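You operate a simulated robot arm through the tools that you are given. There is no shell and no other tool.

Carry out the task below with a simulated robot arm. There is one attempt and no reset: what you move stays moved.

TASK
Switch the boiler off, let its steam off to zero and drain it into the blue tub.
Fine: In that order; the tub from the boiler's bench; by white lever and orange paddle; white and yellow levers shut again; no spills; the tub stays under the spout.

Only the result counts: the job must be done as asked and must still hold three seconds after the hand-in. Knocking over, shifting, dropping, spilling or breaking anything else fails it.

THE ROBOT
A 6-joint arm with a two-finger gripper, fixed in place. Base frame: the origin is at the foot of the arm, x ahead of it, y to its left, z up. Units: cm, degrees, N and s.
Its first joint turns from -166.0 to 166.0 degrees. Payload 2.45 kg.
The TCP is the grasp point between the finger pads, 2 cm short of the fingertips. In the tool frame z runs along the fingers and y along their closing line. Largest opening 14 cm; the body of the gripper starts 16.8 cm behind the TCP.
Orientation is that of the tool frame in the base frame, as a unit quaternion [w, x, y, z]. With the fingers straight down and closing along the base's y, the tool's x points along the base's -x, its y along +y and its z along -z.

THE INTERFACE
- The arm moves only by the tool apply_moves. Its argument "moves" is text: rows parted by semicolons, each of 7 numbers parted by spaces: the shift along the base's x, y, z in cm, then the turn, a rotation vector about the base's x, y, z in degrees, then the closure, from 0 (fully open) to 1 (shut). In form: dx dy dz rx ry rz fingers; .... A call has 1 to 20 rows; each row shifts and turns the commanded pose from where the row before left it. Each row takes 0.2 s and may step no farther than 5 cm and 8.6 degrees from the row before; otherwise, or with a gripper value out of range, the whole call is refused. A pose out of reach is approached as far as the arm can. The call stops where the force on the tool passes 90 N (or 10 N more than at its start, if that is more) or the arm is blocked; 0.2 s more then pass. Each finger travels about 4.5 cm/s and halts on what it meets, pressing with about 23 N; the grip force reading is that of the motor and also rises with nothing between the fingers. The clock runs only during rows and for 0.2 s after the last one: add rows that do not move to give the fingers time. The reply holds the time, the measured pose of the TCP, the force on the tool along the base axes, the opening and the grip force, in the units named above and with some noise, with the torque about the TCP (base axes, N m) and any sound that the robot's microphone picked up, and new pictures: "show" is both (left out), scene, wrist or none.
- Cameras (640 x 400 px; columns grow to the right, rows downward): "scene" is fixed at [4.82, -49.87, 170.84]; the picture's right is [0.58, -0.82, 0.00], its down [-0.35, -0.25, -0.90] and it looks along [0.74, 0.52, -0.43] (base axes); focal length 369 px, centre (320, 200). "wrist" rides on the gripper at [7.8, 1.1, -20.9] in the tool frame; the picture's right is [-0.14, 0.99, 0.00], its down [-0.92, -0.13, -0.37] and it looks along [-0.37, -0.05, 0.93] (tool axes); focal length 280 px, centre (320, 200). There is no depth. A picture from a camera that has moved, and an enlarged one, comes with that camera's place and axes in the base frame and with its lens.
- close_up(camera, box): a new picture of the part [left, top, right, bottom] of that camera's present view, enlarged. No time passes.
- hand_in(): hands the job in; it is judged then, once.

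Nothing tells you positions but the pictures and the camera data. Unless the task says otherwise, let go and move clear before handing in.

The tools are called after "Emit:" as name(argument=value, ...) on one line, values as JSON. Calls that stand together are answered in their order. apply_moves: Moves the arm, as the interface text tells. Its arguments: {"type":"object","properties":{"moves":{"type":"string"},"show":{"type":"string","enum":["both","scene","wrist","none"]}},"required":["moves"]} The other tools are called the same way: close_up (camera, box) takes an enlarged picture of a part of a camera's view; hand_in () hands the job in.

At the start:

```text
time_s: 0.0
position: [49.12, 28.01, 150.87]
ee_rot: [0.0, 0.0, 1.0, 0.001]
contact_force: [0.1, -0.5, -0.2]
ft_torque: [-0.01, -0.04, 0.01]
grip_width: 14.02
grip_force: 0.1
```

scene: 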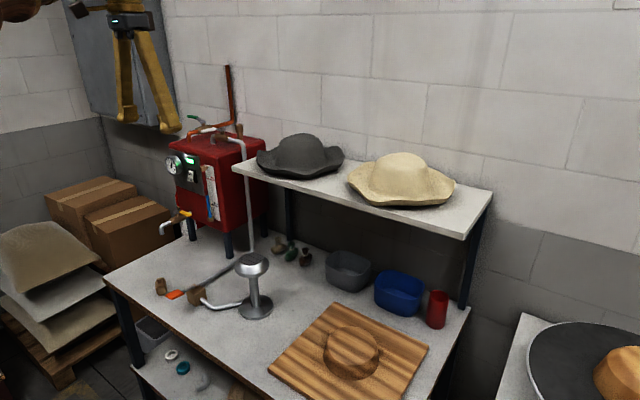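
wrist: 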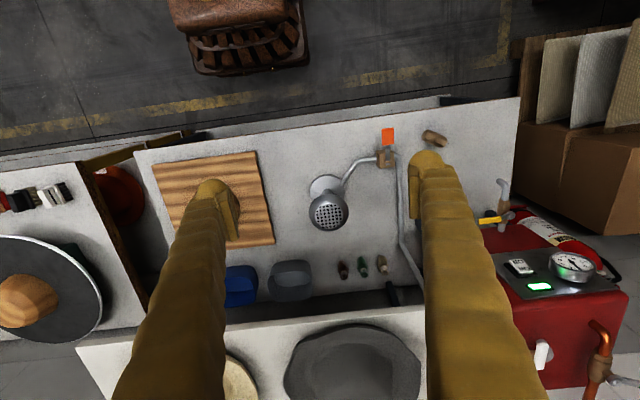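

I see a red boiler at the left end of a bench, with a gauge, a switch, a yellow-handled drain spout, and white and orange items. On the bench are a steamer head with an orange paddle, a grey tub and a blue tub. I'll look closer before moving.

Emit:
close_up(camera="scene", box=[140, 60, 300, 260])

Emit:
close_up(camera="scene", box=[130, 220, 300, 330])

Emit:
close_up(camera="scene", box=[260, 220, 480, 390])

Emit:
close_up(camera="wrist", box=[440, 160, 640, 400])

Emit:
close_up(camera="wrist", box=[200, 100, 440, 320])

```text
2.00 times, centred on (220, 160) of scene
camera zoom: at [4.82, -49.87, 170.84], right [0.58, -0.82, 0.0], down [-0.35, -0.25, -0.9], along [0.74, 0.52, -0.43], focal length 737 px, centre (520, 280)
```

zoom: 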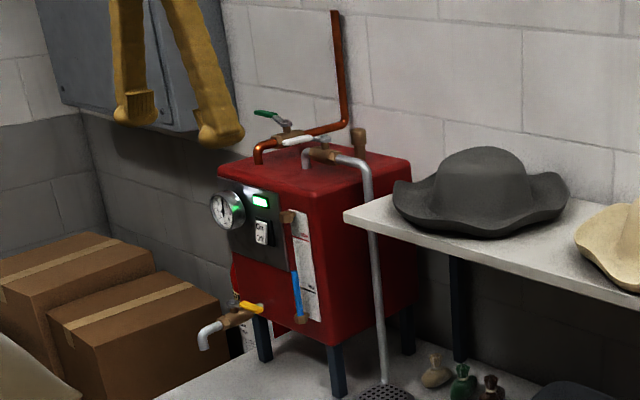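

```text
3.64 times, centred on (215, 275) of scene
camera zoom: at [4.82, -49.87, 170.84], right [0.58, -0.82, 0.0], down [-0.35, -0.25, -0.9], along [0.74, 0.52, -0.43], focal length 1340 px, centre (702, -73)
```

zoom: 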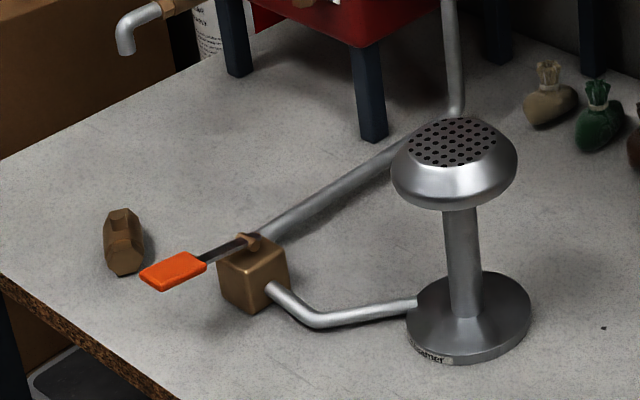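

```text
2.35 times, centred on (370, 305) of scene
camera zoom: at [4.82, -49.87, 170.84], right [0.58, -0.82, 0.0], down [-0.35, -0.25, -0.9], along [0.74, 0.52, -0.43], focal length 867 px, centre (202, -47)
```

zoom: 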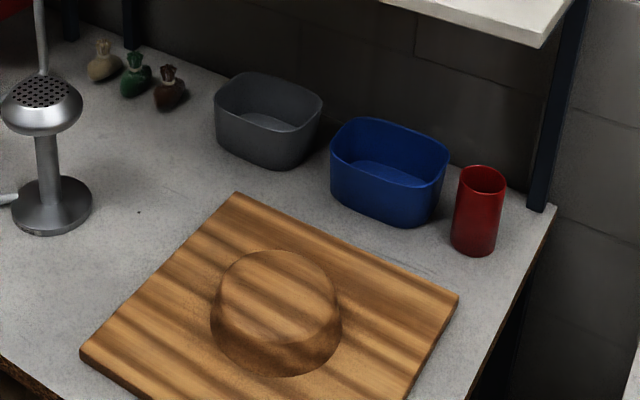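

```text
1.67 times, centred on (540, 280) of wrist
camera zoom: at [41.43, 29.06, 171.85], right [0.14, 0.99, 0.0], down [0.92, -0.13, 0.37], along [0.37, -0.05, -0.93], focal length 467 px, centre (-47, 67)
```

zoom: 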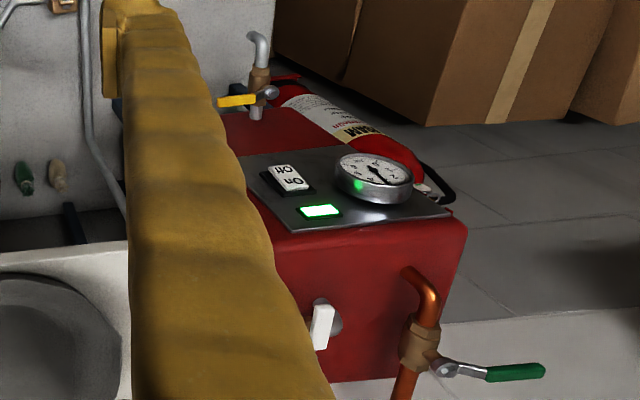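

```text
1.82 times, centred on (320, 210) of wrist
camera zoom: at [41.43, 29.06, 171.85], right [0.14, 0.99, 0.0], down [0.92, -0.13, 0.37], along [0.37, -0.05, -0.93], focal length 510 px, centre (320, 182)
```

zoom: 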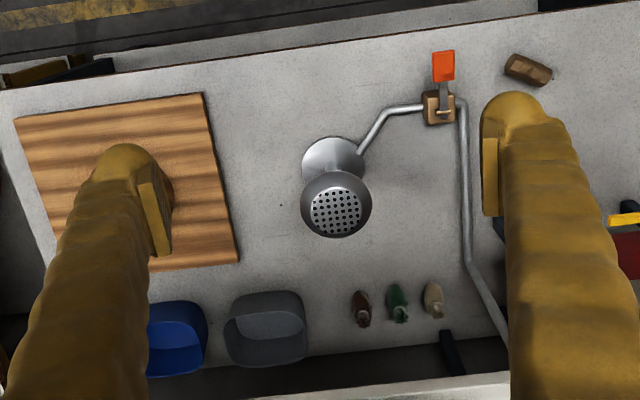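

The boiler stands at the left end of the bench. Its steam pipe runs through a white lever to the steamer head with the orange paddle, and the yellow-handled drain is low on its front. I'll zoom in further to get precise positions.

Emit:
close_up(camera="scene", box=[180, 105, 260, 155])

Emit:
close_up(camera="scene", box=[155, 140, 251, 200])

Emit:
close_up(camera="scene", box=[150, 195, 230, 245])

Emit:
close_up(camera="wrist", box=[500, 230, 628, 310])

Emit:
close_up(camera="wrist", box=[512, 320, 640, 400])

Emit:
close_up(camera="wrist", box=[460, 160, 588, 240])

Emit:
close_up(camera="wrist", box=[350, 120, 446, 180])

Emit:
close_up(camera="scene", box=[150, 255, 230, 305])

Emit:
close_up(camera="scene", box=[350, 250, 462, 320])

```text
8.00 times, centred on (220, 130) of scene
camera zoom: at [4.82, -49.87, 170.84], right [0.58, -0.82, 0.0], down [-0.35, -0.25, -0.9], along [0.74, 0.52, -0.43], focal length 2949 px, centre (1120, 760)
```

zoom: 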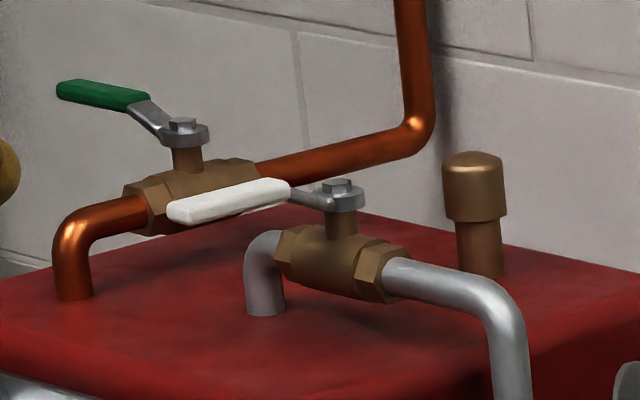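

```text
6.67 times, centred on (203, 170) of scene
camera zoom: at [4.82, -49.87, 170.84], right [0.58, -0.82, 0.0], down [-0.35, -0.25, -0.9], along [0.74, 0.52, -0.43], focal length 2458 px, centre (1100, 400)
```

zoom: 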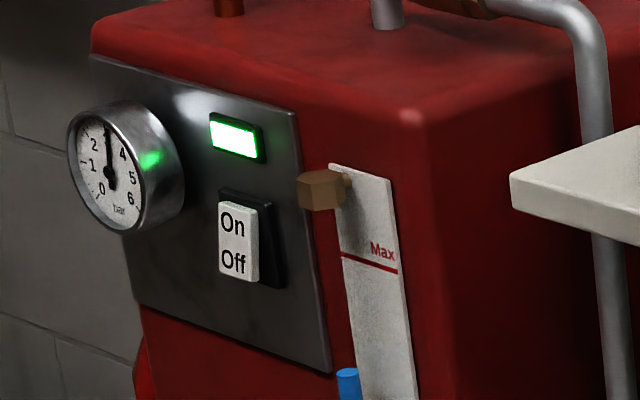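

```text
8.00 times, centred on (190, 220) of scene
camera zoom: at [4.82, -49.87, 170.84], right [0.58, -0.82, 0.0], down [-0.35, -0.25, -0.9], along [0.74, 0.52, -0.43], focal length 2949 px, centre (1360, 40)
```

zoom: 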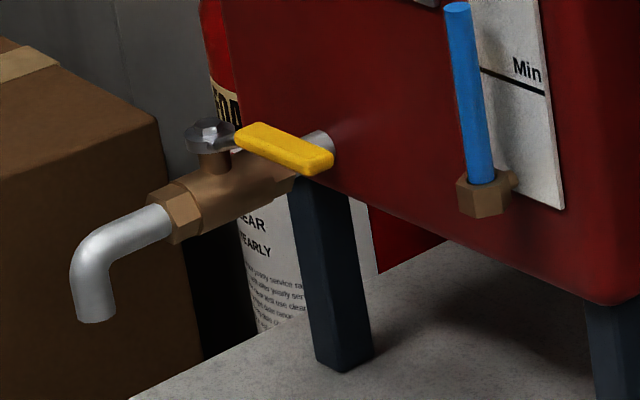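

```text
5.00 times, centred on (564, 270) of wrist
camera zoom: at [41.43, 29.06, 171.85], right [0.14, 0.99, 0.0], down [0.92, -0.13, 0.37], along [0.37, -0.05, -0.93], focal length 1402 px, centre (-900, -150)
```

zoom: 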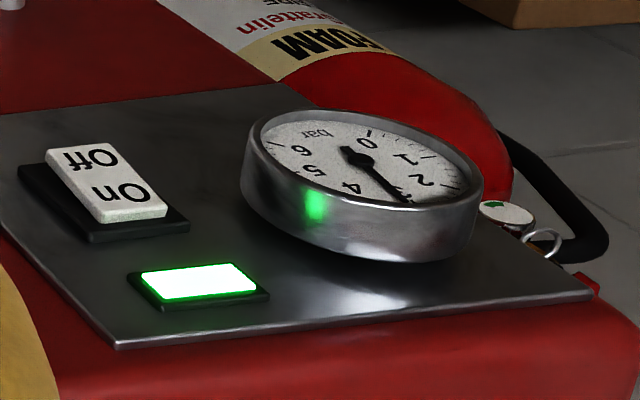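

```text
5.00 times, centred on (576, 360) of wrist
camera zoom: at [41.43, 29.06, 171.85], right [0.14, 0.99, 0.0], down [0.92, -0.13, 0.37], along [0.37, -0.05, -0.93], focal length 1402 px, centre (-960, -600)
```

zoom: 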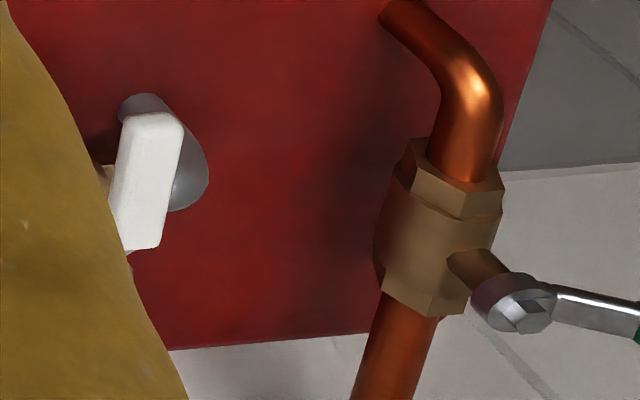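

```text
5.00 times, centred on (524, 200) of wrist
camera zoom: at [41.43, 29.06, 171.85], right [0.14, 0.99, 0.0], down [0.92, -0.13, 0.37], along [0.37, -0.05, -0.93], focal length 1402 px, centre (-700, 200)
```

zoom: 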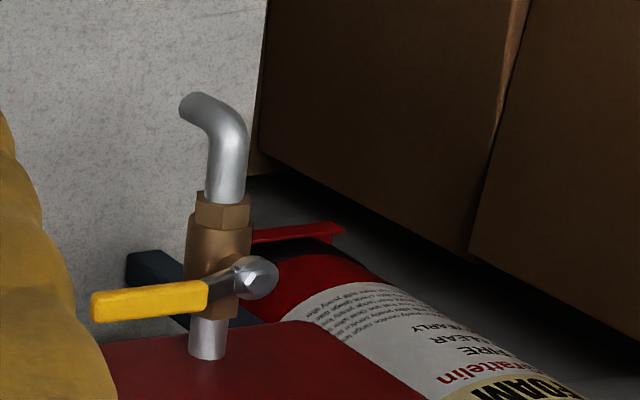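

```text
6.67 times, centred on (398, 150) of wrist
camera zoom: at [41.43, 29.06, 171.85], right [0.14, 0.99, 0.0], down [0.92, -0.13, 0.37], along [0.37, -0.05, -0.93], focal length 1869 px, centre (-200, 533)
```

zoom: 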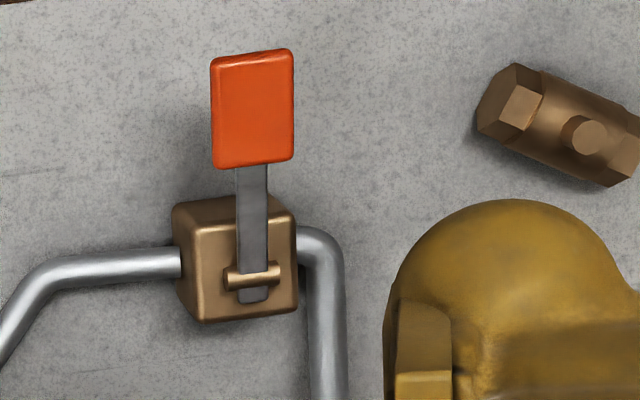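

```text
8.00 times, centred on (190, 280) of scene
camera zoom: at [4.82, -49.87, 170.84], right [0.58, -0.82, 0.0], down [-0.35, -0.25, -0.9], along [0.74, 0.52, -0.43], focal length 2949 px, centre (1360, -440)
```

zoom: 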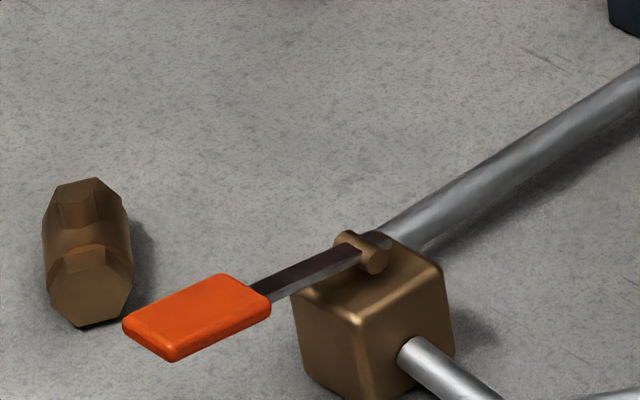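

```text
5.71 times, centred on (406, 285) of scene
camera zoom: at [4.82, -49.87, 170.84], right [0.58, -0.82, 0.0], down [-0.35, -0.25, -0.9], along [0.74, 0.52, -0.43], focal length 2106 px, centre (-171, -286)
```

zoom: 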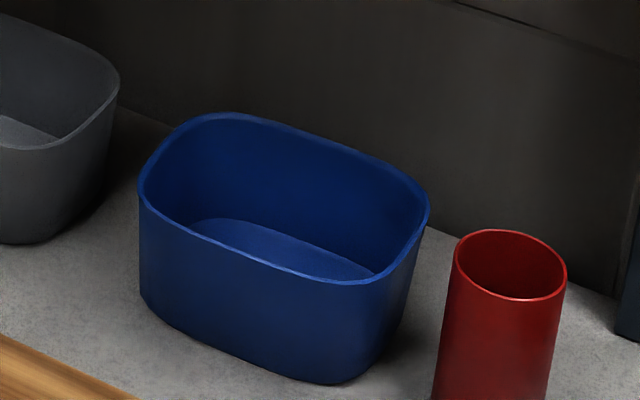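

The rocker's Off half is at about (86, 70, 115) and the white handle points toward -x at about (89..99, 62, 135). The yellow handle points toward -y at about (82, 68..77, 101), and the paddle is at (57.5, 47, 89). First I'll tilt the tool forward with the fingers closed and move in front of the switch.

Emit:
apply_moves(moves="1 4 -2.5 0 -7 0 1;1 4 -2.5 0 -7 0 1;1 4 -2.5 0 -7 0 1;1 4 -2.5 0 -7 0 1;1 4 -2.5 0 -7 0 1;1 4 -2.5 0 -7 0 1;1 4 -2.5 0 -7 0 1;1 4 -2.5 0 -7 0 1;1 4 -2.5 0 -7 0 1;1 4 -2.5 0 -7 0 1;0 0 0 0 0 0 1;0 0 0 0 0 0 1")

```text
time_s: 2.0
position: [55.49, 55.49, 142.97]
ee_rot: [0.54, 0.047, 0.838, 0.067]
contact_force: [-0.7, 0.3, 0.7]
ft_torque: [-0.01, 0.05, 0.0]
grip_width: 0.0
grip_force: 22.7
stopped in row 9: the arm was blocked; the commanded pose is now the measured one
camera wrist: at [33.3, 56.34, 144.66], right [0.06, 0.96, 0.29], down [0.04, -0.29, 0.96], along [1.0, -0.05, -0.06], focal length 280 px, centre (320, 200)
```

scene: 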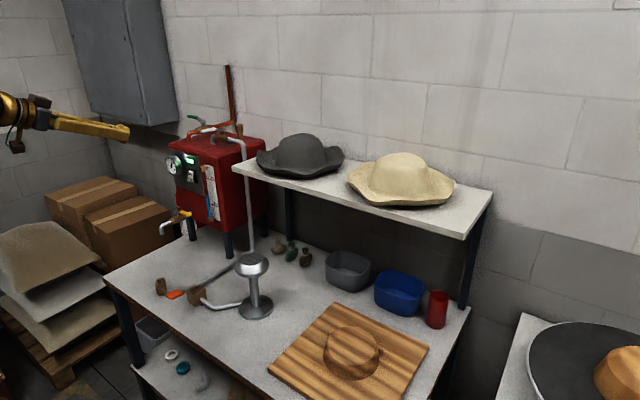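
wrist: 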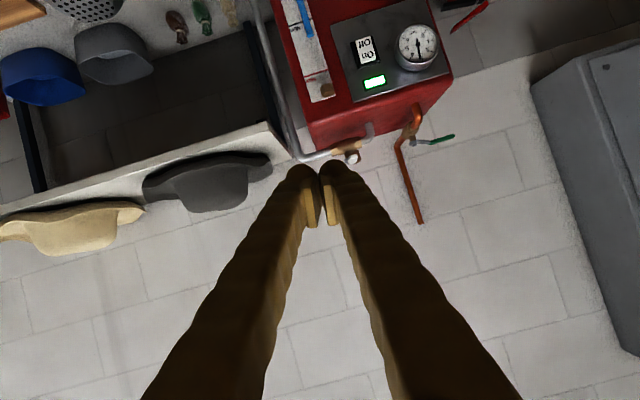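

The arm was blocked without contact, most likely near a wrist singularity or joint limit. The tool is already about 24° below horizontal, so I'll continue in smaller steps toward the switch.

Emit:
apply_moves(moves="0 1.5 -3 0 0 0 1;0 1.5 -3 0 0 0 1;0 1.5 -3 0 0 0 1;0 1.5 -3 0 0 0 1;0 1.5 -3 0 0 0 1;0 1.5 -3 0 0 0 1")

```text
time_s: 3.2
position: [53.65, 56.8, 139.47]
ee_rot: [0.559, 0.087, 0.815, 0.126]
contact_force: [-0.5, 0.4, 0.2]
ft_torque: [-0.03, 0.03, 0.01]
grip_width: 0.0
grip_force: 23.6
stopped in row 6: the arm was blocked; the commanded pose is now the measured one
camera wrist: at [31.48, 57.8, 140.16], right [0.05, 0.91, 0.42], down [-0.01, -0.42, 0.91], along [1.0, -0.05, -0.01], focal length 280 px, centre (320, 200)
```

scene: 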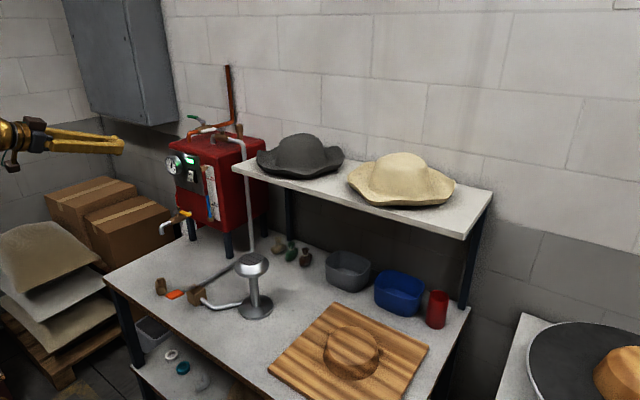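
wrist: 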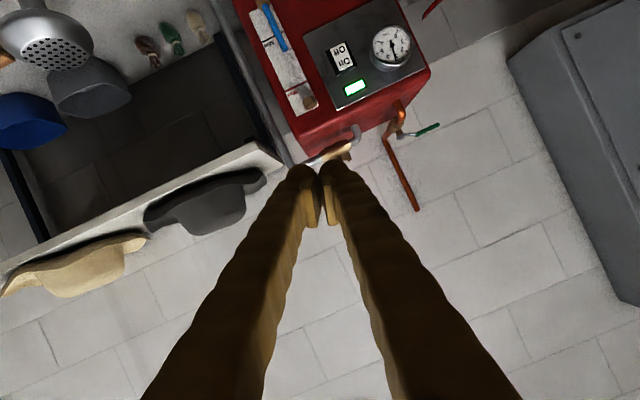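

The wrist seems to be held by a joint limit because it is folded close in. I'll move outward so the forearm extends, and see whether the pose frees up.

Emit:
apply_moves(moves="3 0 0 0 4 0 1;3 0 0 0 4 0 1;3 0 0 0 0 0 1;3 0 0 0 0 0 1", show="scene")

```text
time_s: 4.2
position: [65.79, 57.24, 139.28]
ee_rot: [0.5, 0.094, 0.853, 0.118]
contact_force: [-0.7, -1.1, 1.2]
ft_torque: [0.03, 0.03, 0.03]
grip_width: 0.02
grip_force: 23.0
```

scene: 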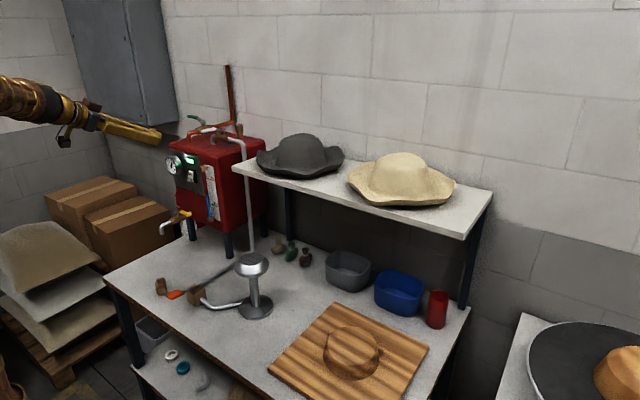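

It moved freely outward. Now I'll correct the roll and descend to a spot in front of the switch.

Emit:
apply_moves(moves="1.4 1.3 -2 -5.7 0.2 0.9 1;1.4 1.3 -2 -5.7 0.2 0.9 1;1.4 2.1 -3.5 -5.7 0.2 0.9 1;1.4 2.1 -3.5 0 0 0 1;1.4 2.1 -3.5 0 0 0 1;1 2.1 -3.5 0 0 0 1;0 1.5 -3 0 0 0 1;0 0 0 0 0 0 1")

```text
time_s: 6.0
position: [73.95, 69.79, 118.19]
ee_rot: [0.501, -0.001, 0.865, 0.001]
contact_force: [-0.2, -0.2, 0.1]
ft_torque: [0.02, -0.01, 0.0]
grip_width: 0.04
grip_force: 22.4
camera wrist: at [51.96, 70.78, 121.75], right [0.07, 0.99, 0.12], down [0.14, -0.13, 0.98], along [0.99, -0.05, -0.15], focal length 280 px, centre (320, 200)
```

scene: 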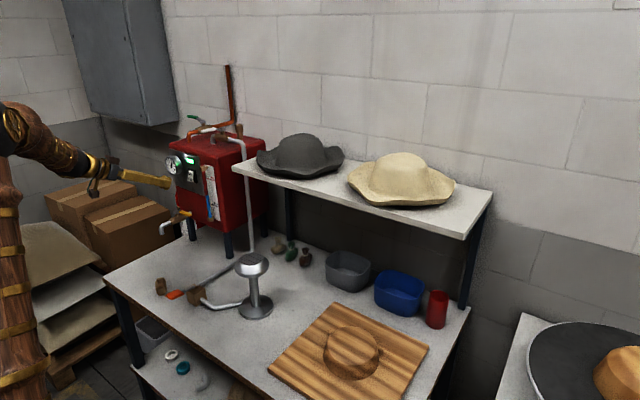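
wrist: 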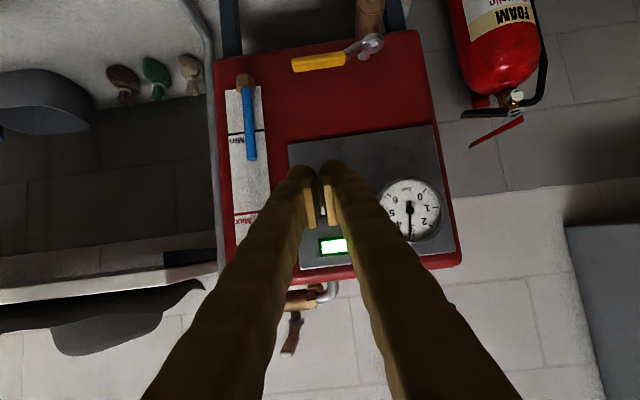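

Emit:
close_up(camera="wrist", box=[280, 140, 440, 240])

Emit:
close_up(camera="scene", box=[130, 140, 226, 200])

Emit:
close_up(camera="wrist", box=[210, 20, 450, 170])

```text
4.00 times, centred on (360, 190) of wrist
camera zoom: at [51.96, 70.78, 121.75], right [0.07, 0.99, 0.12], down [0.14, -0.13, 0.98], along [0.99, -0.05, -0.15], focal length 1122 px, centre (160, 240)
```

zoom: 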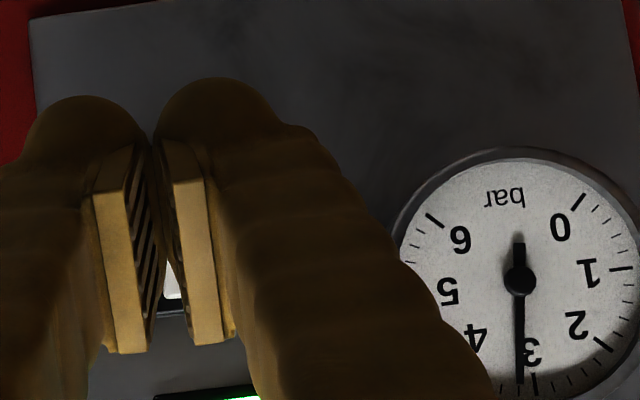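

```text
6.67 times, centred on (178, 170) of scene
camera zoom: at [4.82, -49.87, 170.84], right [0.58, -0.82, 0.0], down [-0.35, -0.25, -0.9], along [0.74, 0.52, -0.43], focal length 2458 px, centre (1267, 400)
```

zoom: 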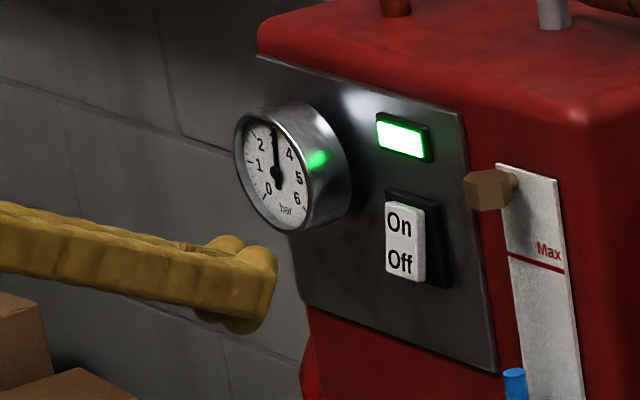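

```text
2.67 times, centred on (330, 95) of wrist
camera zoom: at [51.96, 70.78, 121.75], right [0.07, 0.99, 0.12], down [0.14, -0.13, 0.98], along [0.99, -0.05, -0.15], focal length 748 px, centre (293, 480)
```

zoom: 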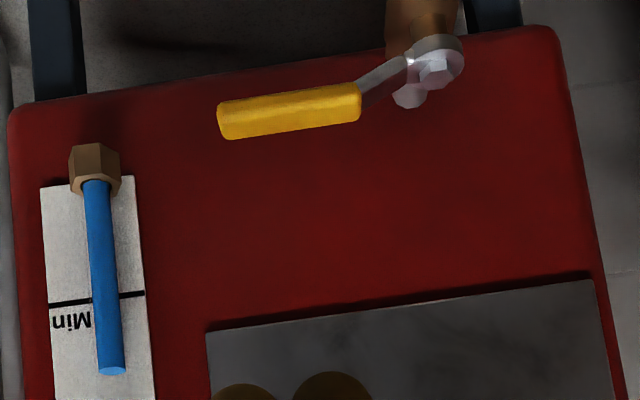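

The gauge reads about 3 bar. I'll lower the fingertips to the Off half of the rocker and push in gently.

Emit:
apply_moves(moves="2 0 -1.7 0 0 0 1;2 0 -1.7 0 0 0 1;2 0 0 0 0 0 1;1 0 0 0 0 0 1;0.5 0 0 0 0 0 1", show="wrist")

Emit:
close_up(camera="scene", box=[146, 140, 242, 200])

```text
time_s: 7.2
position: [81.29, 69.81, 114.74]
ee_rot: [0.502, 0.0, 0.865, 0.0]
contact_force: [-0.3, 0.0, -0.9]
ft_torque: [-0.01, 0.03, 0.01]
grip_width: 0.0
grip_force: 23.2
camera wrist: at [59.29, 70.76, 118.46], right [0.07, 0.99, 0.12], down [0.14, -0.13, 0.98], along [0.99, -0.05, -0.15], focal length 280 px, centre (320, 200)
```

wrist: 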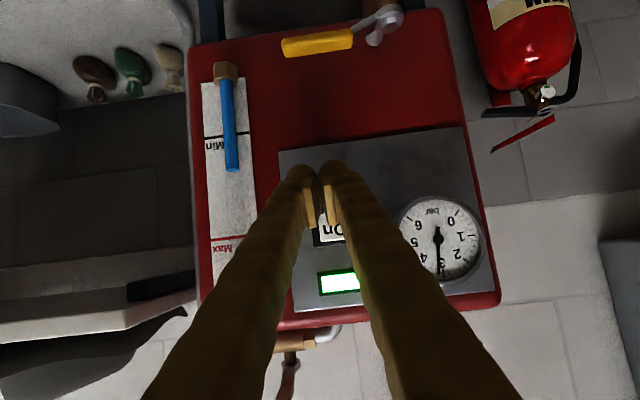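

```text
6.67 times, centred on (194, 170) of scene
camera zoom: at [4.82, -49.87, 170.84], right [0.58, -0.82, 0.0], down [-0.35, -0.25, -0.9], along [0.74, 0.52, -0.43], focal length 2458 px, centre (1160, 400)
```

zoom: 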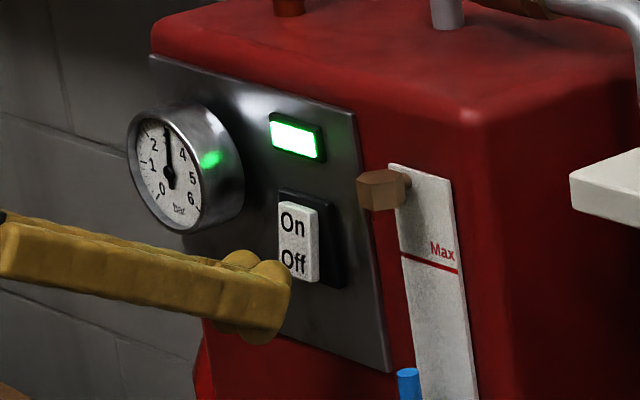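

Emit:
apply_moves(moves="0.5 0 0 0 0 0 1;0.5 0 0 0 0 0 1;0.5 0 0 0 0 0 1;0.5 0 0 0 0 0 1", show="wrist")

Emit:
close_up(camera="scene", box=[146, 140, 242, 200])

```text
time_s: 8.2
position: [83.34, 69.73, 114.86]
ee_rot: [0.502, -0.002, 0.865, 0.002]
contact_force: [-0.8, -1.0, -0.2]
ft_torque: [0.0, 0.01, 0.02]
grip_width: 0.01
grip_force: 23.4
camera wrist: at [61.33, 70.68, 118.43], right [0.07, 0.99, 0.12], down [0.14, -0.13, 0.98], along [0.99, -0.05, -0.15], focal length 280 px, centre (320, 200)
```

wrist: 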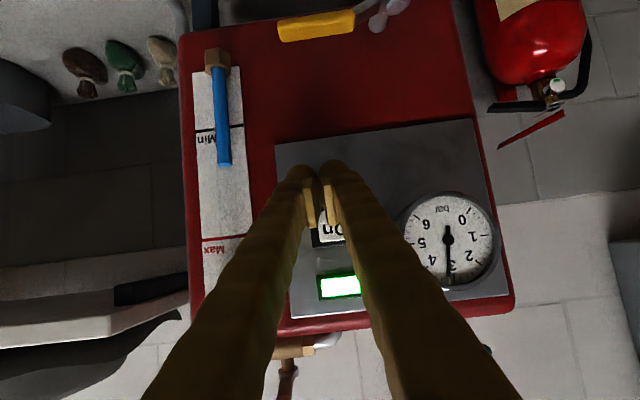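

```text
6.67 times, centred on (194, 170) of scene
camera zoom: at [4.82, -49.87, 170.84], right [0.58, -0.82, 0.0], down [-0.35, -0.25, -0.9], along [0.74, 0.52, -0.43], focal length 2458 px, centre (1160, 400)
```

zoom: 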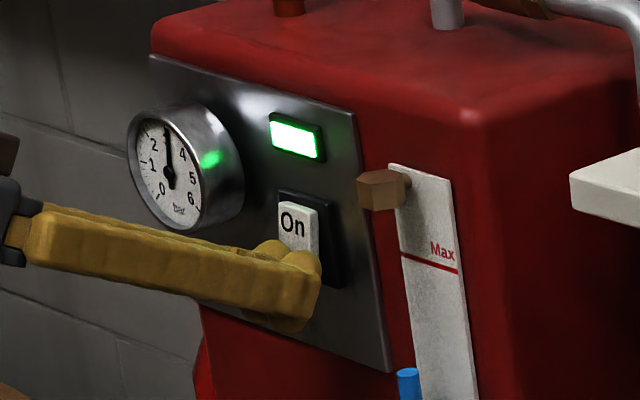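

Emit:
apply_moves(moves="0.4 0 0 0 0 0 1;0.4 0 0 0 0 0 1;0.4 0 0 0 0 0 1", show="wrist")

Emit:
close_up(camera="scene", box=[146, 140, 242, 200])

```text
time_s: 9.0
position: [83.61, 69.78, 114.7]
ee_rot: [0.5, -0.001, 0.866, 0.001]
contact_force: [-27.2, -8.3, 3.8]
ft_torque: [0.05, -0.29, -0.06]
grip_width: 0.61
grip_force: 29.8
stopped in row 3: the force on the tool passed its limit at 109 N (the readings are from after the stop); the commanded pose is now the measured one
camera wrist: at [61.74, 70.79, 118.38], right [0.07, 0.99, 0.12], down [0.14, -0.13, 0.98], along [0.99, -0.05, -0.15], focal length 280 px, centre (320, 200)
```

wrist: 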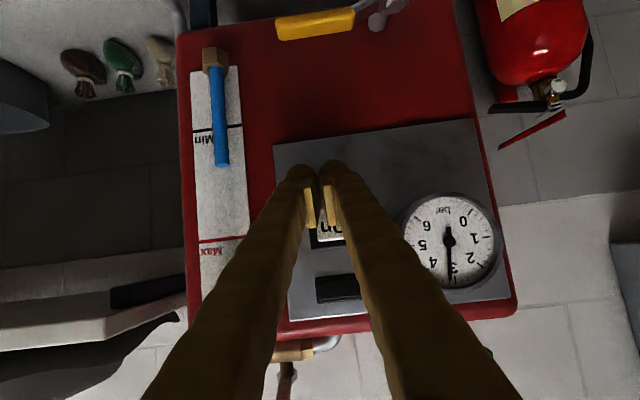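

```text
6.67 times, centred on (194, 170) of scene
camera zoom: at [4.82, -49.87, 170.84], right [0.58, -0.82, 0.0], down [-0.35, -0.25, -0.9], along [0.74, 0.52, -0.43], focal length 2458 px, centre (1160, 400)
```

zoom: 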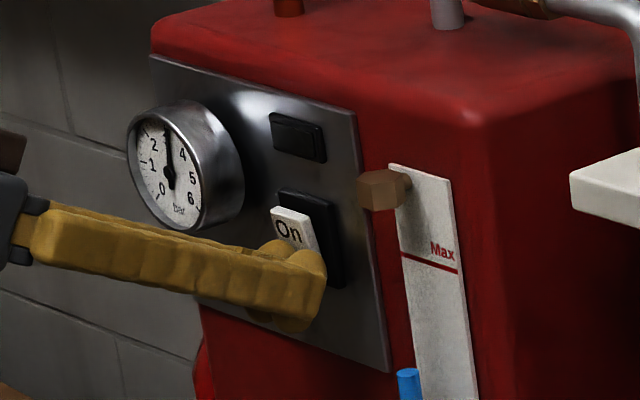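

The switch is off and the lamp is out. I'll back away, rise, and look at the white lever up close.

Emit:
apply_moves(moves="-3 0 0 0 0 0 1;-4 0 0 0 0 0 1;-4 0 1 0 0 0 1;0 -1 4.5 0 0 0 1;0 -1 4.5 0 0 0 0.6;0 -1 4.5 0 0 0 0.6;0 -1 4.5 0 0 0 0.6;0 -1 4.5 0 0 0 0.6;0 -1.5 4 0 0 0 0.6;0 -1.5 2 0 0 0 0.6;0 0 0 0 0 0 0.6")

Emit:
close_up(camera="scene", box=[156, 90, 268, 160])

```text
time_s: 11.4
position: [72.87, 61.83, 144.31]
ee_rot: [0.5, -0.001, 0.866, 0.0]
contact_force: [-0.4, -0.3, -0.2]
ft_torque: [-0.01, -0.02, -0.02]
grip_width: 5.6
grip_force: 0.1
camera wrist: at [50.96, 62.81, 147.89], right [0.07, 0.99, 0.12], down [0.14, -0.13, 0.98], along [0.99, -0.05, -0.15], focal length 280 px, centre (320, 200)
```

scene: 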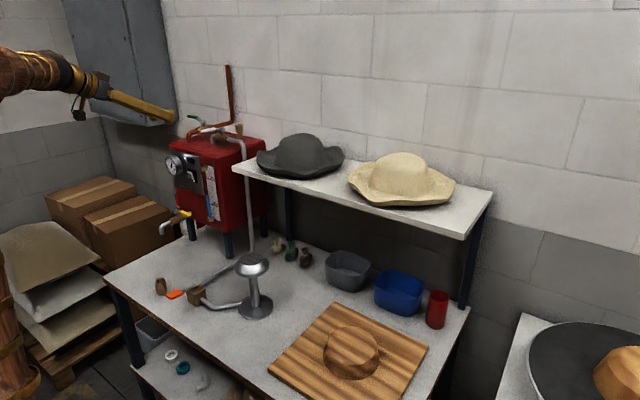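
wrist: 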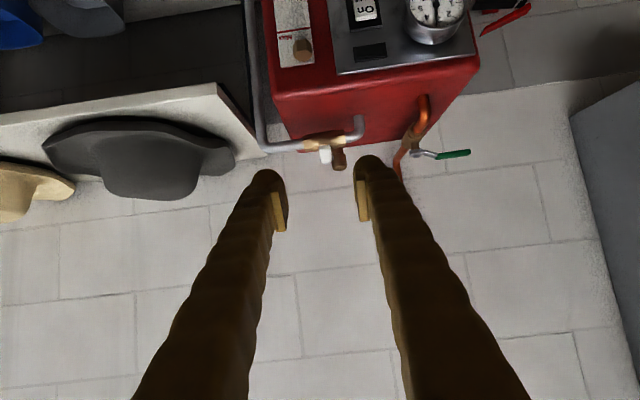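

```text
5.71 times, centred on (212, 125) of scene
camera zoom: at [4.82, -49.87, 170.84], right [0.58, -0.82, 0.0], down [-0.35, -0.25, -0.9], along [0.74, 0.52, -0.43], focal length 2106 px, centre (937, 629)
```

zoom: 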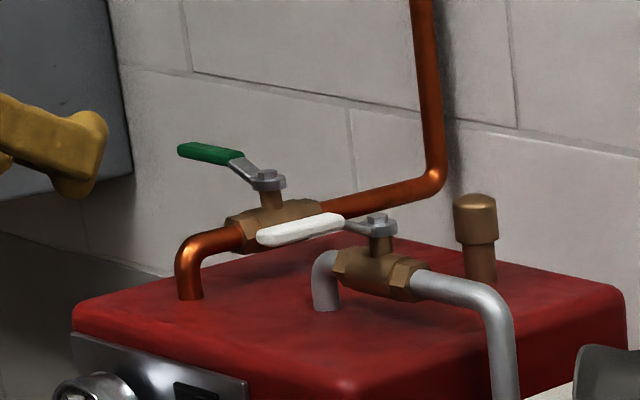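

Emit:
close_up(camera="wrist", box=[240, 90, 400, 190])

```text
4.00 times, centred on (320, 140) of wrist
camera zoom: at [50.96, 62.81, 147.89], right [0.07, 0.99, 0.12], down [0.14, -0.13, 0.98], along [0.99, -0.05, -0.15], focal length 1122 px, centre (320, 440)
```

zoom: 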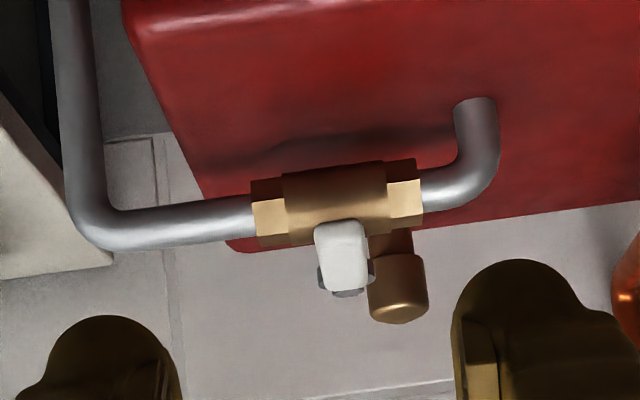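

The white handle tip is at about (89.5, 62.4, 135.4) and points toward -x, perpendicular to its pipe, so it is closed. I'll straddle it with the open fingers.

Emit:
apply_moves(moves="3 0.2 -0.5 0 0 0 0.6;4 0.2 -1.5 0 0 0 0.6;4 0.2 -2 0 0 0 0.6;3 0 -2 0 0 0 0.6;2 0 -1.2 0 0 0 0.6;2.1 0 -0.9 0 0 0 0.6")

Emit:
close_up(camera="scene", box=[156, 90, 268, 160])

Emit:
close_up(camera="wrist", box=[240, 90, 400, 190])

```text
time_s: 12.8
position: [90.88, 62.4, 136.13]
ee_rot: [0.501, -0.001, 0.866, 0.001]
contact_force: [-1.1, -0.7, 0.3]
ft_torque: [0.01, 0.04, 0.01]
grip_width: 5.61
grip_force: 0.0
camera wrist: at [68.92, 63.35, 139.83], right [0.07, 0.99, 0.12], down [0.14, -0.13, 0.98], along [0.99, -0.05, -0.15], focal length 280 px, centre (320, 200)
```

scene: 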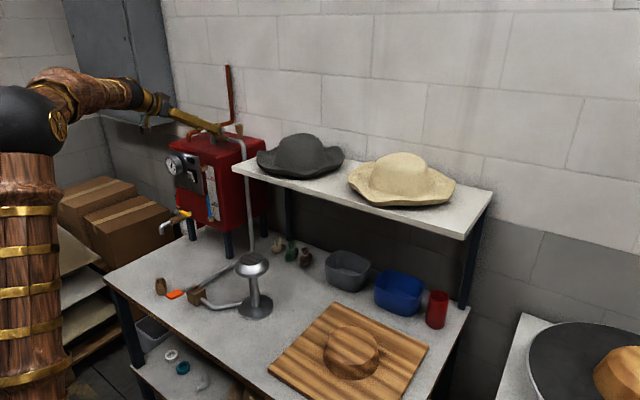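
wrist: 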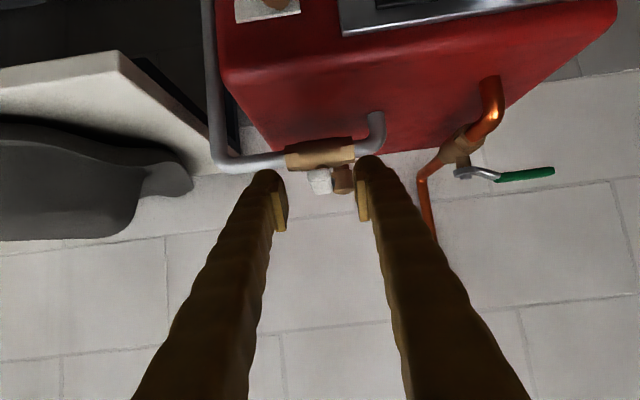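

```text
5.71 times, centred on (212, 125) of scene
camera zoom: at [4.82, -49.87, 170.84], right [0.58, -0.82, 0.0], down [-0.35, -0.25, -0.9], along [0.74, 0.52, -0.43], focal length 2106 px, centre (937, 629)
```

zoom: 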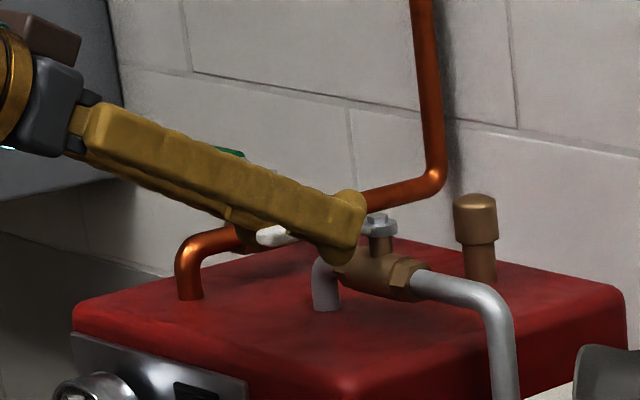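

```text
4.00 times, centred on (320, 140) of wrist
camera zoom: at [68.92, 63.35, 139.83], right [0.07, 0.99, 0.12], down [0.14, -0.13, 0.98], along [0.99, -0.05, -0.15], focal length 1122 px, centre (320, 440)
```

zoom: 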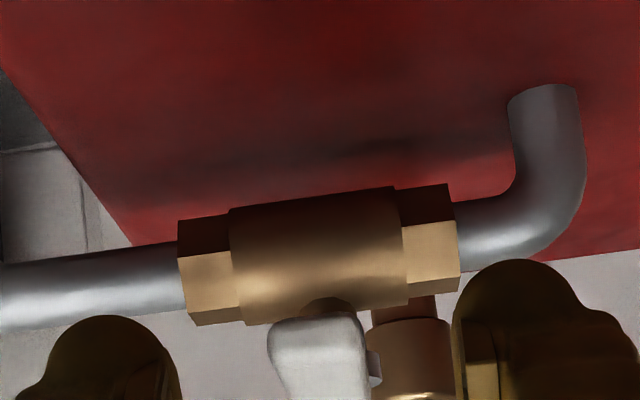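

The handle sits between the fingers. I'll test the -y direction gently first, since that lines it up with the outgoing pipe.

Emit:
apply_moves(moves="0 -0.7 0 0 0 0 0.6;0 -0.7 0 0 0 0 0.6;0 -0.3 0 0 0 0 0.6;0 -0.3 0 0 0 0 0.6;0 -0.3 0 0 0 0 0.6", show="wrist")

Emit:
close_up(camera="scene", box=[156, 90, 268, 160])

```text
time_s: 14.0
position: [90.83, 60.02, 136.17]
ee_rot: [0.5, -0.001, 0.866, 0.0]
contact_force: [-1.4, 2.3, 1.7]
ft_torque: [0.01, -0.02, 0.06]
grip_width: 5.76
grip_force: 1.3
camera wrist: at [68.96, 61.1, 139.75], right [0.07, 0.99, 0.12], down [0.14, -0.13, 0.98], along [0.99, -0.05, -0.15], focal length 280 px, centre (320, 200)
```

wrist: 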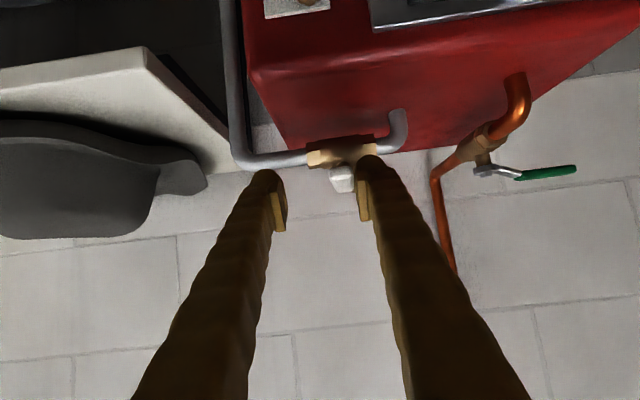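

```text
5.71 times, centred on (212, 125) of scene
camera zoom: at [4.82, -49.87, 170.84], right [0.58, -0.82, 0.0], down [-0.35, -0.25, -0.9], along [0.74, 0.52, -0.43], focal length 2106 px, centre (937, 629)
```

zoom: 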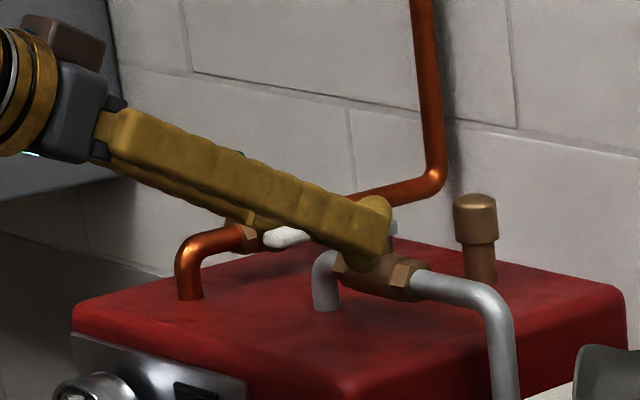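

Emit:
apply_moves(moves="0 -0.4 0 0 0 0 0.6;0 -0.4 0 0 0 0 0.6;0 -0.4 0 0 0 0 0.6", show="wrist")

Emit:
close_up(camera="scene", box=[156, 90, 268, 160])

```text
time_s: 14.8
position: [90.97, 58.93, 135.91]
ee_rot: [0.5, -0.002, 0.866, 0.001]
contact_force: [-0.8, 1.7, 0.1]
ft_torque: [-0.02, -0.01, 0.01]
grip_width: 5.75
grip_force: 0.7
camera wrist: at [68.99, 59.99, 139.7], right [0.07, 0.99, 0.12], down [0.14, -0.13, 0.98], along [0.99, -0.05, -0.15], focal length 280 px, centre (320, 200)
```

wrist: 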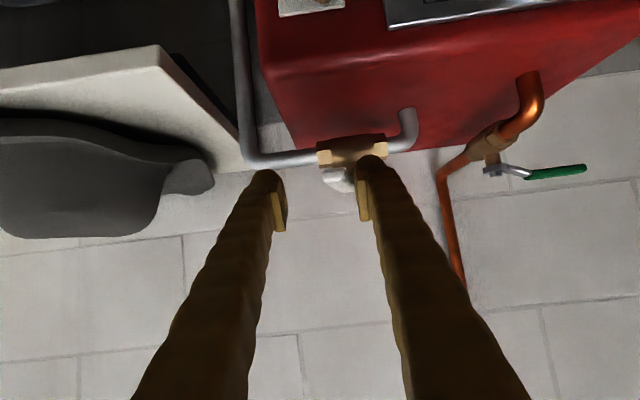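

```text
5.71 times, centred on (212, 125) of scene
camera zoom: at [4.82, -49.87, 170.84], right [0.58, -0.82, 0.0], down [-0.35, -0.25, -0.9], along [0.74, 0.52, -0.43], focal length 2106 px, centre (937, 629)
```

zoom: 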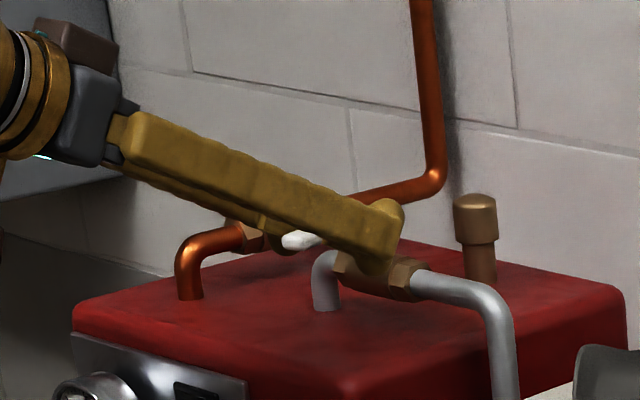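

The white handle turns freely toward -y. I'll continue along the arc.

Emit:
apply_moves(moves="0 -0.5 0 0 0 0 0.6;0 -0.5 0 0 0 0 0.6;0 -0.5 0 0 0 0 0.6;0 -0.5 0 0 0 0 0.6;0 -0.5 0 0 0 0 0.6;0 -0.5 0 0 0 0 0.6;0 -0.5 0 0 0 0 0.6;0 -0.5 0 0 0 0 0.6", show="wrist")

Emit:
close_up(camera="scene", box=[156, 90, 268, 160])

Emit:
close_up(camera="wrist", box=[240, 90, 400, 190])

```text
time_s: 16.6
position: [90.95, 54.84, 136.09]
ee_rot: [0.5, -0.002, 0.866, 0.002]
contact_force: [-0.9, 1.2, 1.3]
ft_torque: [0.02, 0.02, 0.04]
grip_width: 5.69
grip_force: 0.6
camera wrist: at [68.9, 55.86, 139.8], right [0.07, 0.99, 0.12], down [0.14, -0.13, 0.98], along [0.99, -0.05, -0.15], focal length 280 px, centre (320, 200)
```

wrist: 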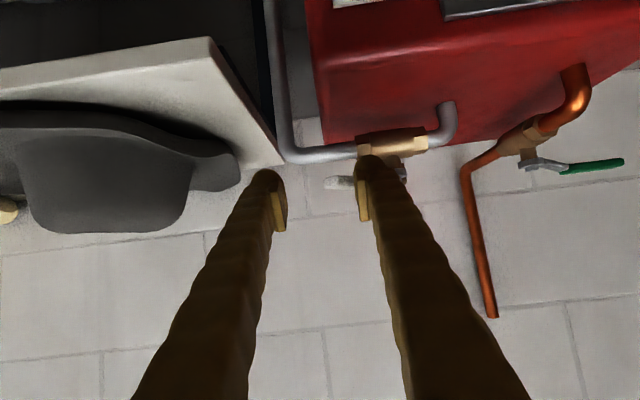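

```text
5.71 times, centred on (212, 125) of scene
camera zoom: at [4.82, -49.87, 170.84], right [0.58, -0.82, 0.0], down [-0.35, -0.25, -0.9], along [0.74, 0.52, -0.43], focal length 2106 px, centre (937, 629)
```

zoom: 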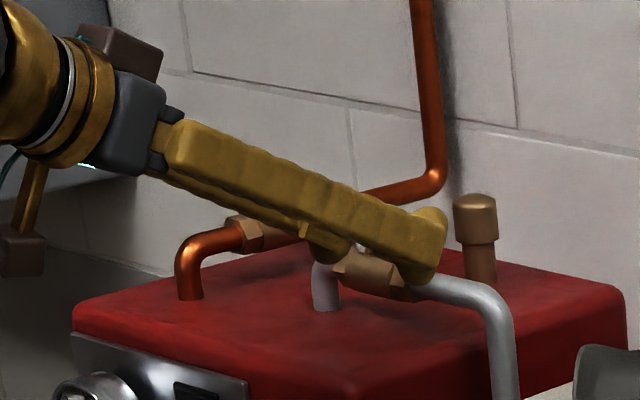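

```text
4.00 times, centred on (320, 140) of wrist
camera zoom: at [68.9, 55.86, 139.8], right [0.07, 0.99, 0.12], down [0.14, -0.13, 0.98], along [0.99, -0.05, -0.15], focal length 1122 px, centre (320, 440)
```

zoom: 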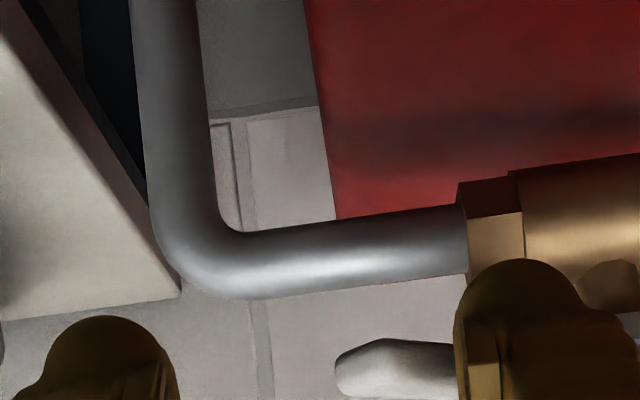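

Emit:
apply_moves(moves="0.5 -0.35 0 0 0 0 0.6;0.5 -0.35 0 0 0 0 0.6;0.5 -0.35 0 0 0 0 0.6;0.5 -0.35 0 0 0 0 0.6;0.5 -0.35 0 0 0 0 0.6;0.5 -0.1 0 0 0 0 0.6;0.5 -0.1 0 0 0 0 0.6", show="wrist")

Emit:
close_up(camera="scene", box=[156, 90, 268, 160])

Emit:
close_up(camera="wrist", box=[240, 90, 400, 190])

```text
time_s: 18.2
position: [94.44, 52.89, 136.09]
ee_rot: [0.501, -0.001, 0.866, 0.001]
contact_force: [0.0, 0.0, 0.9]
ft_torque: [0.02, 0.02, 0.04]
grip_width: 5.6
grip_force: 0.0
camera wrist: at [72.47, 53.91, 139.77], right [0.07, 0.99, 0.12], down [0.14, -0.13, 0.98], along [0.99, -0.05, -0.15], focal length 280 px, centre (320, 200)
```

wrist: 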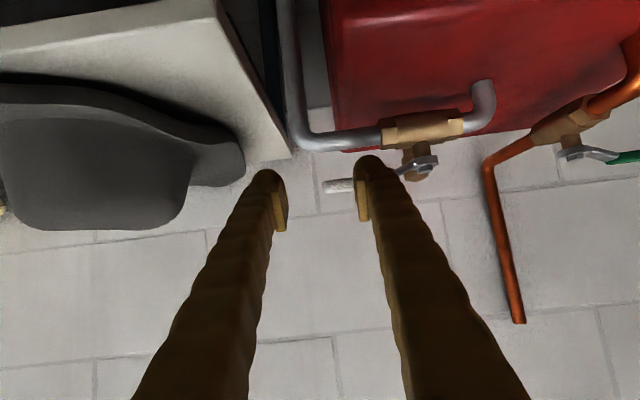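

```text
5.71 times, centred on (212, 125) of scene
camera zoom: at [4.82, -49.87, 170.84], right [0.58, -0.82, 0.0], down [-0.35, -0.25, -0.9], along [0.74, 0.52, -0.43], focal length 2106 px, centre (937, 629)
```

zoom: 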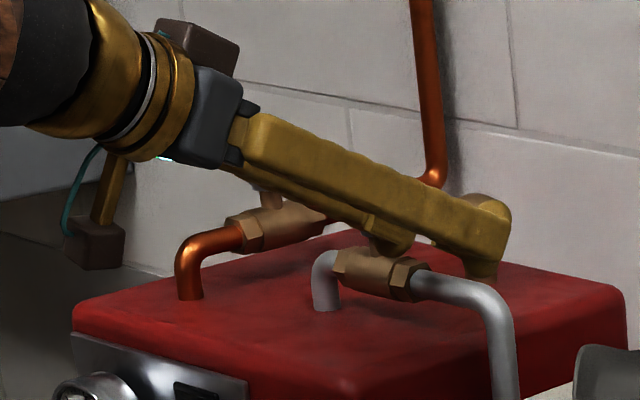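

```text
4.00 times, centred on (320, 140) of wrist
camera zoom: at [72.47, 53.91, 139.77], right [0.07, 0.99, 0.12], down [0.14, -0.13, 0.98], along [0.99, -0.05, -0.15], focal length 1122 px, centre (320, 440)
```

zoom: 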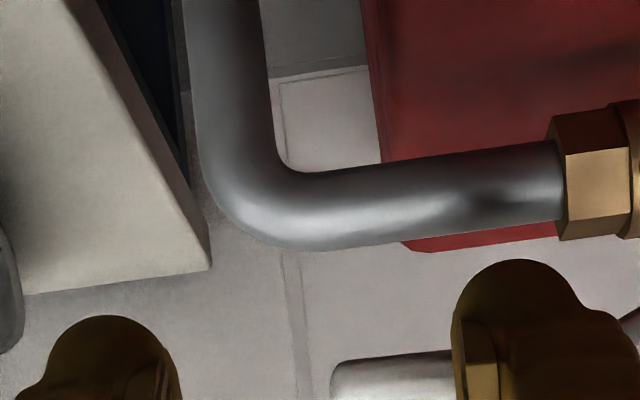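

Emit:
apply_moves(moves="0.4 0 0 0 0 0 0.6;0.4 0 0 0 0 0 0.6;0.4 0 0 0 0 0 0.6", show="wrist")

Emit:
close_up(camera="wrist", box=[280, 90, 440, 190])

```text
time_s: 19.0
position: [95.48, 53.06, 136.19]
ee_rot: [0.5, -0.001, 0.866, 0.0]
contact_force: [-49.4, -7.3, 0.4]
ft_torque: [-0.22, 0.33, 1.81]
grip_width: 5.35
grip_force: 0.0
camera wrist: at [73.44, 53.99, 139.83], right [0.07, 0.99, 0.12], down [0.14, -0.13, 0.98], along [0.99, -0.05, -0.15], focal length 280 px, centre (320, 200)
```

wrist: 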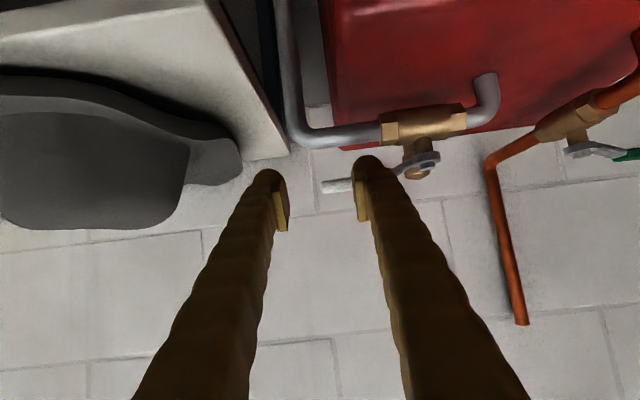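

```text
4.00 times, centred on (360, 140) of wrist
camera zoom: at [73.44, 53.99, 139.83], right [0.07, 0.99, 0.12], down [0.14, -0.13, 0.98], along [0.99, -0.05, -0.15], focal length 1122 px, centre (160, 440)
```

zoom: 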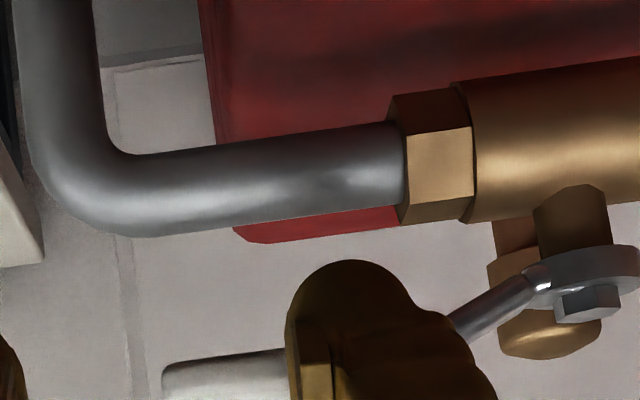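

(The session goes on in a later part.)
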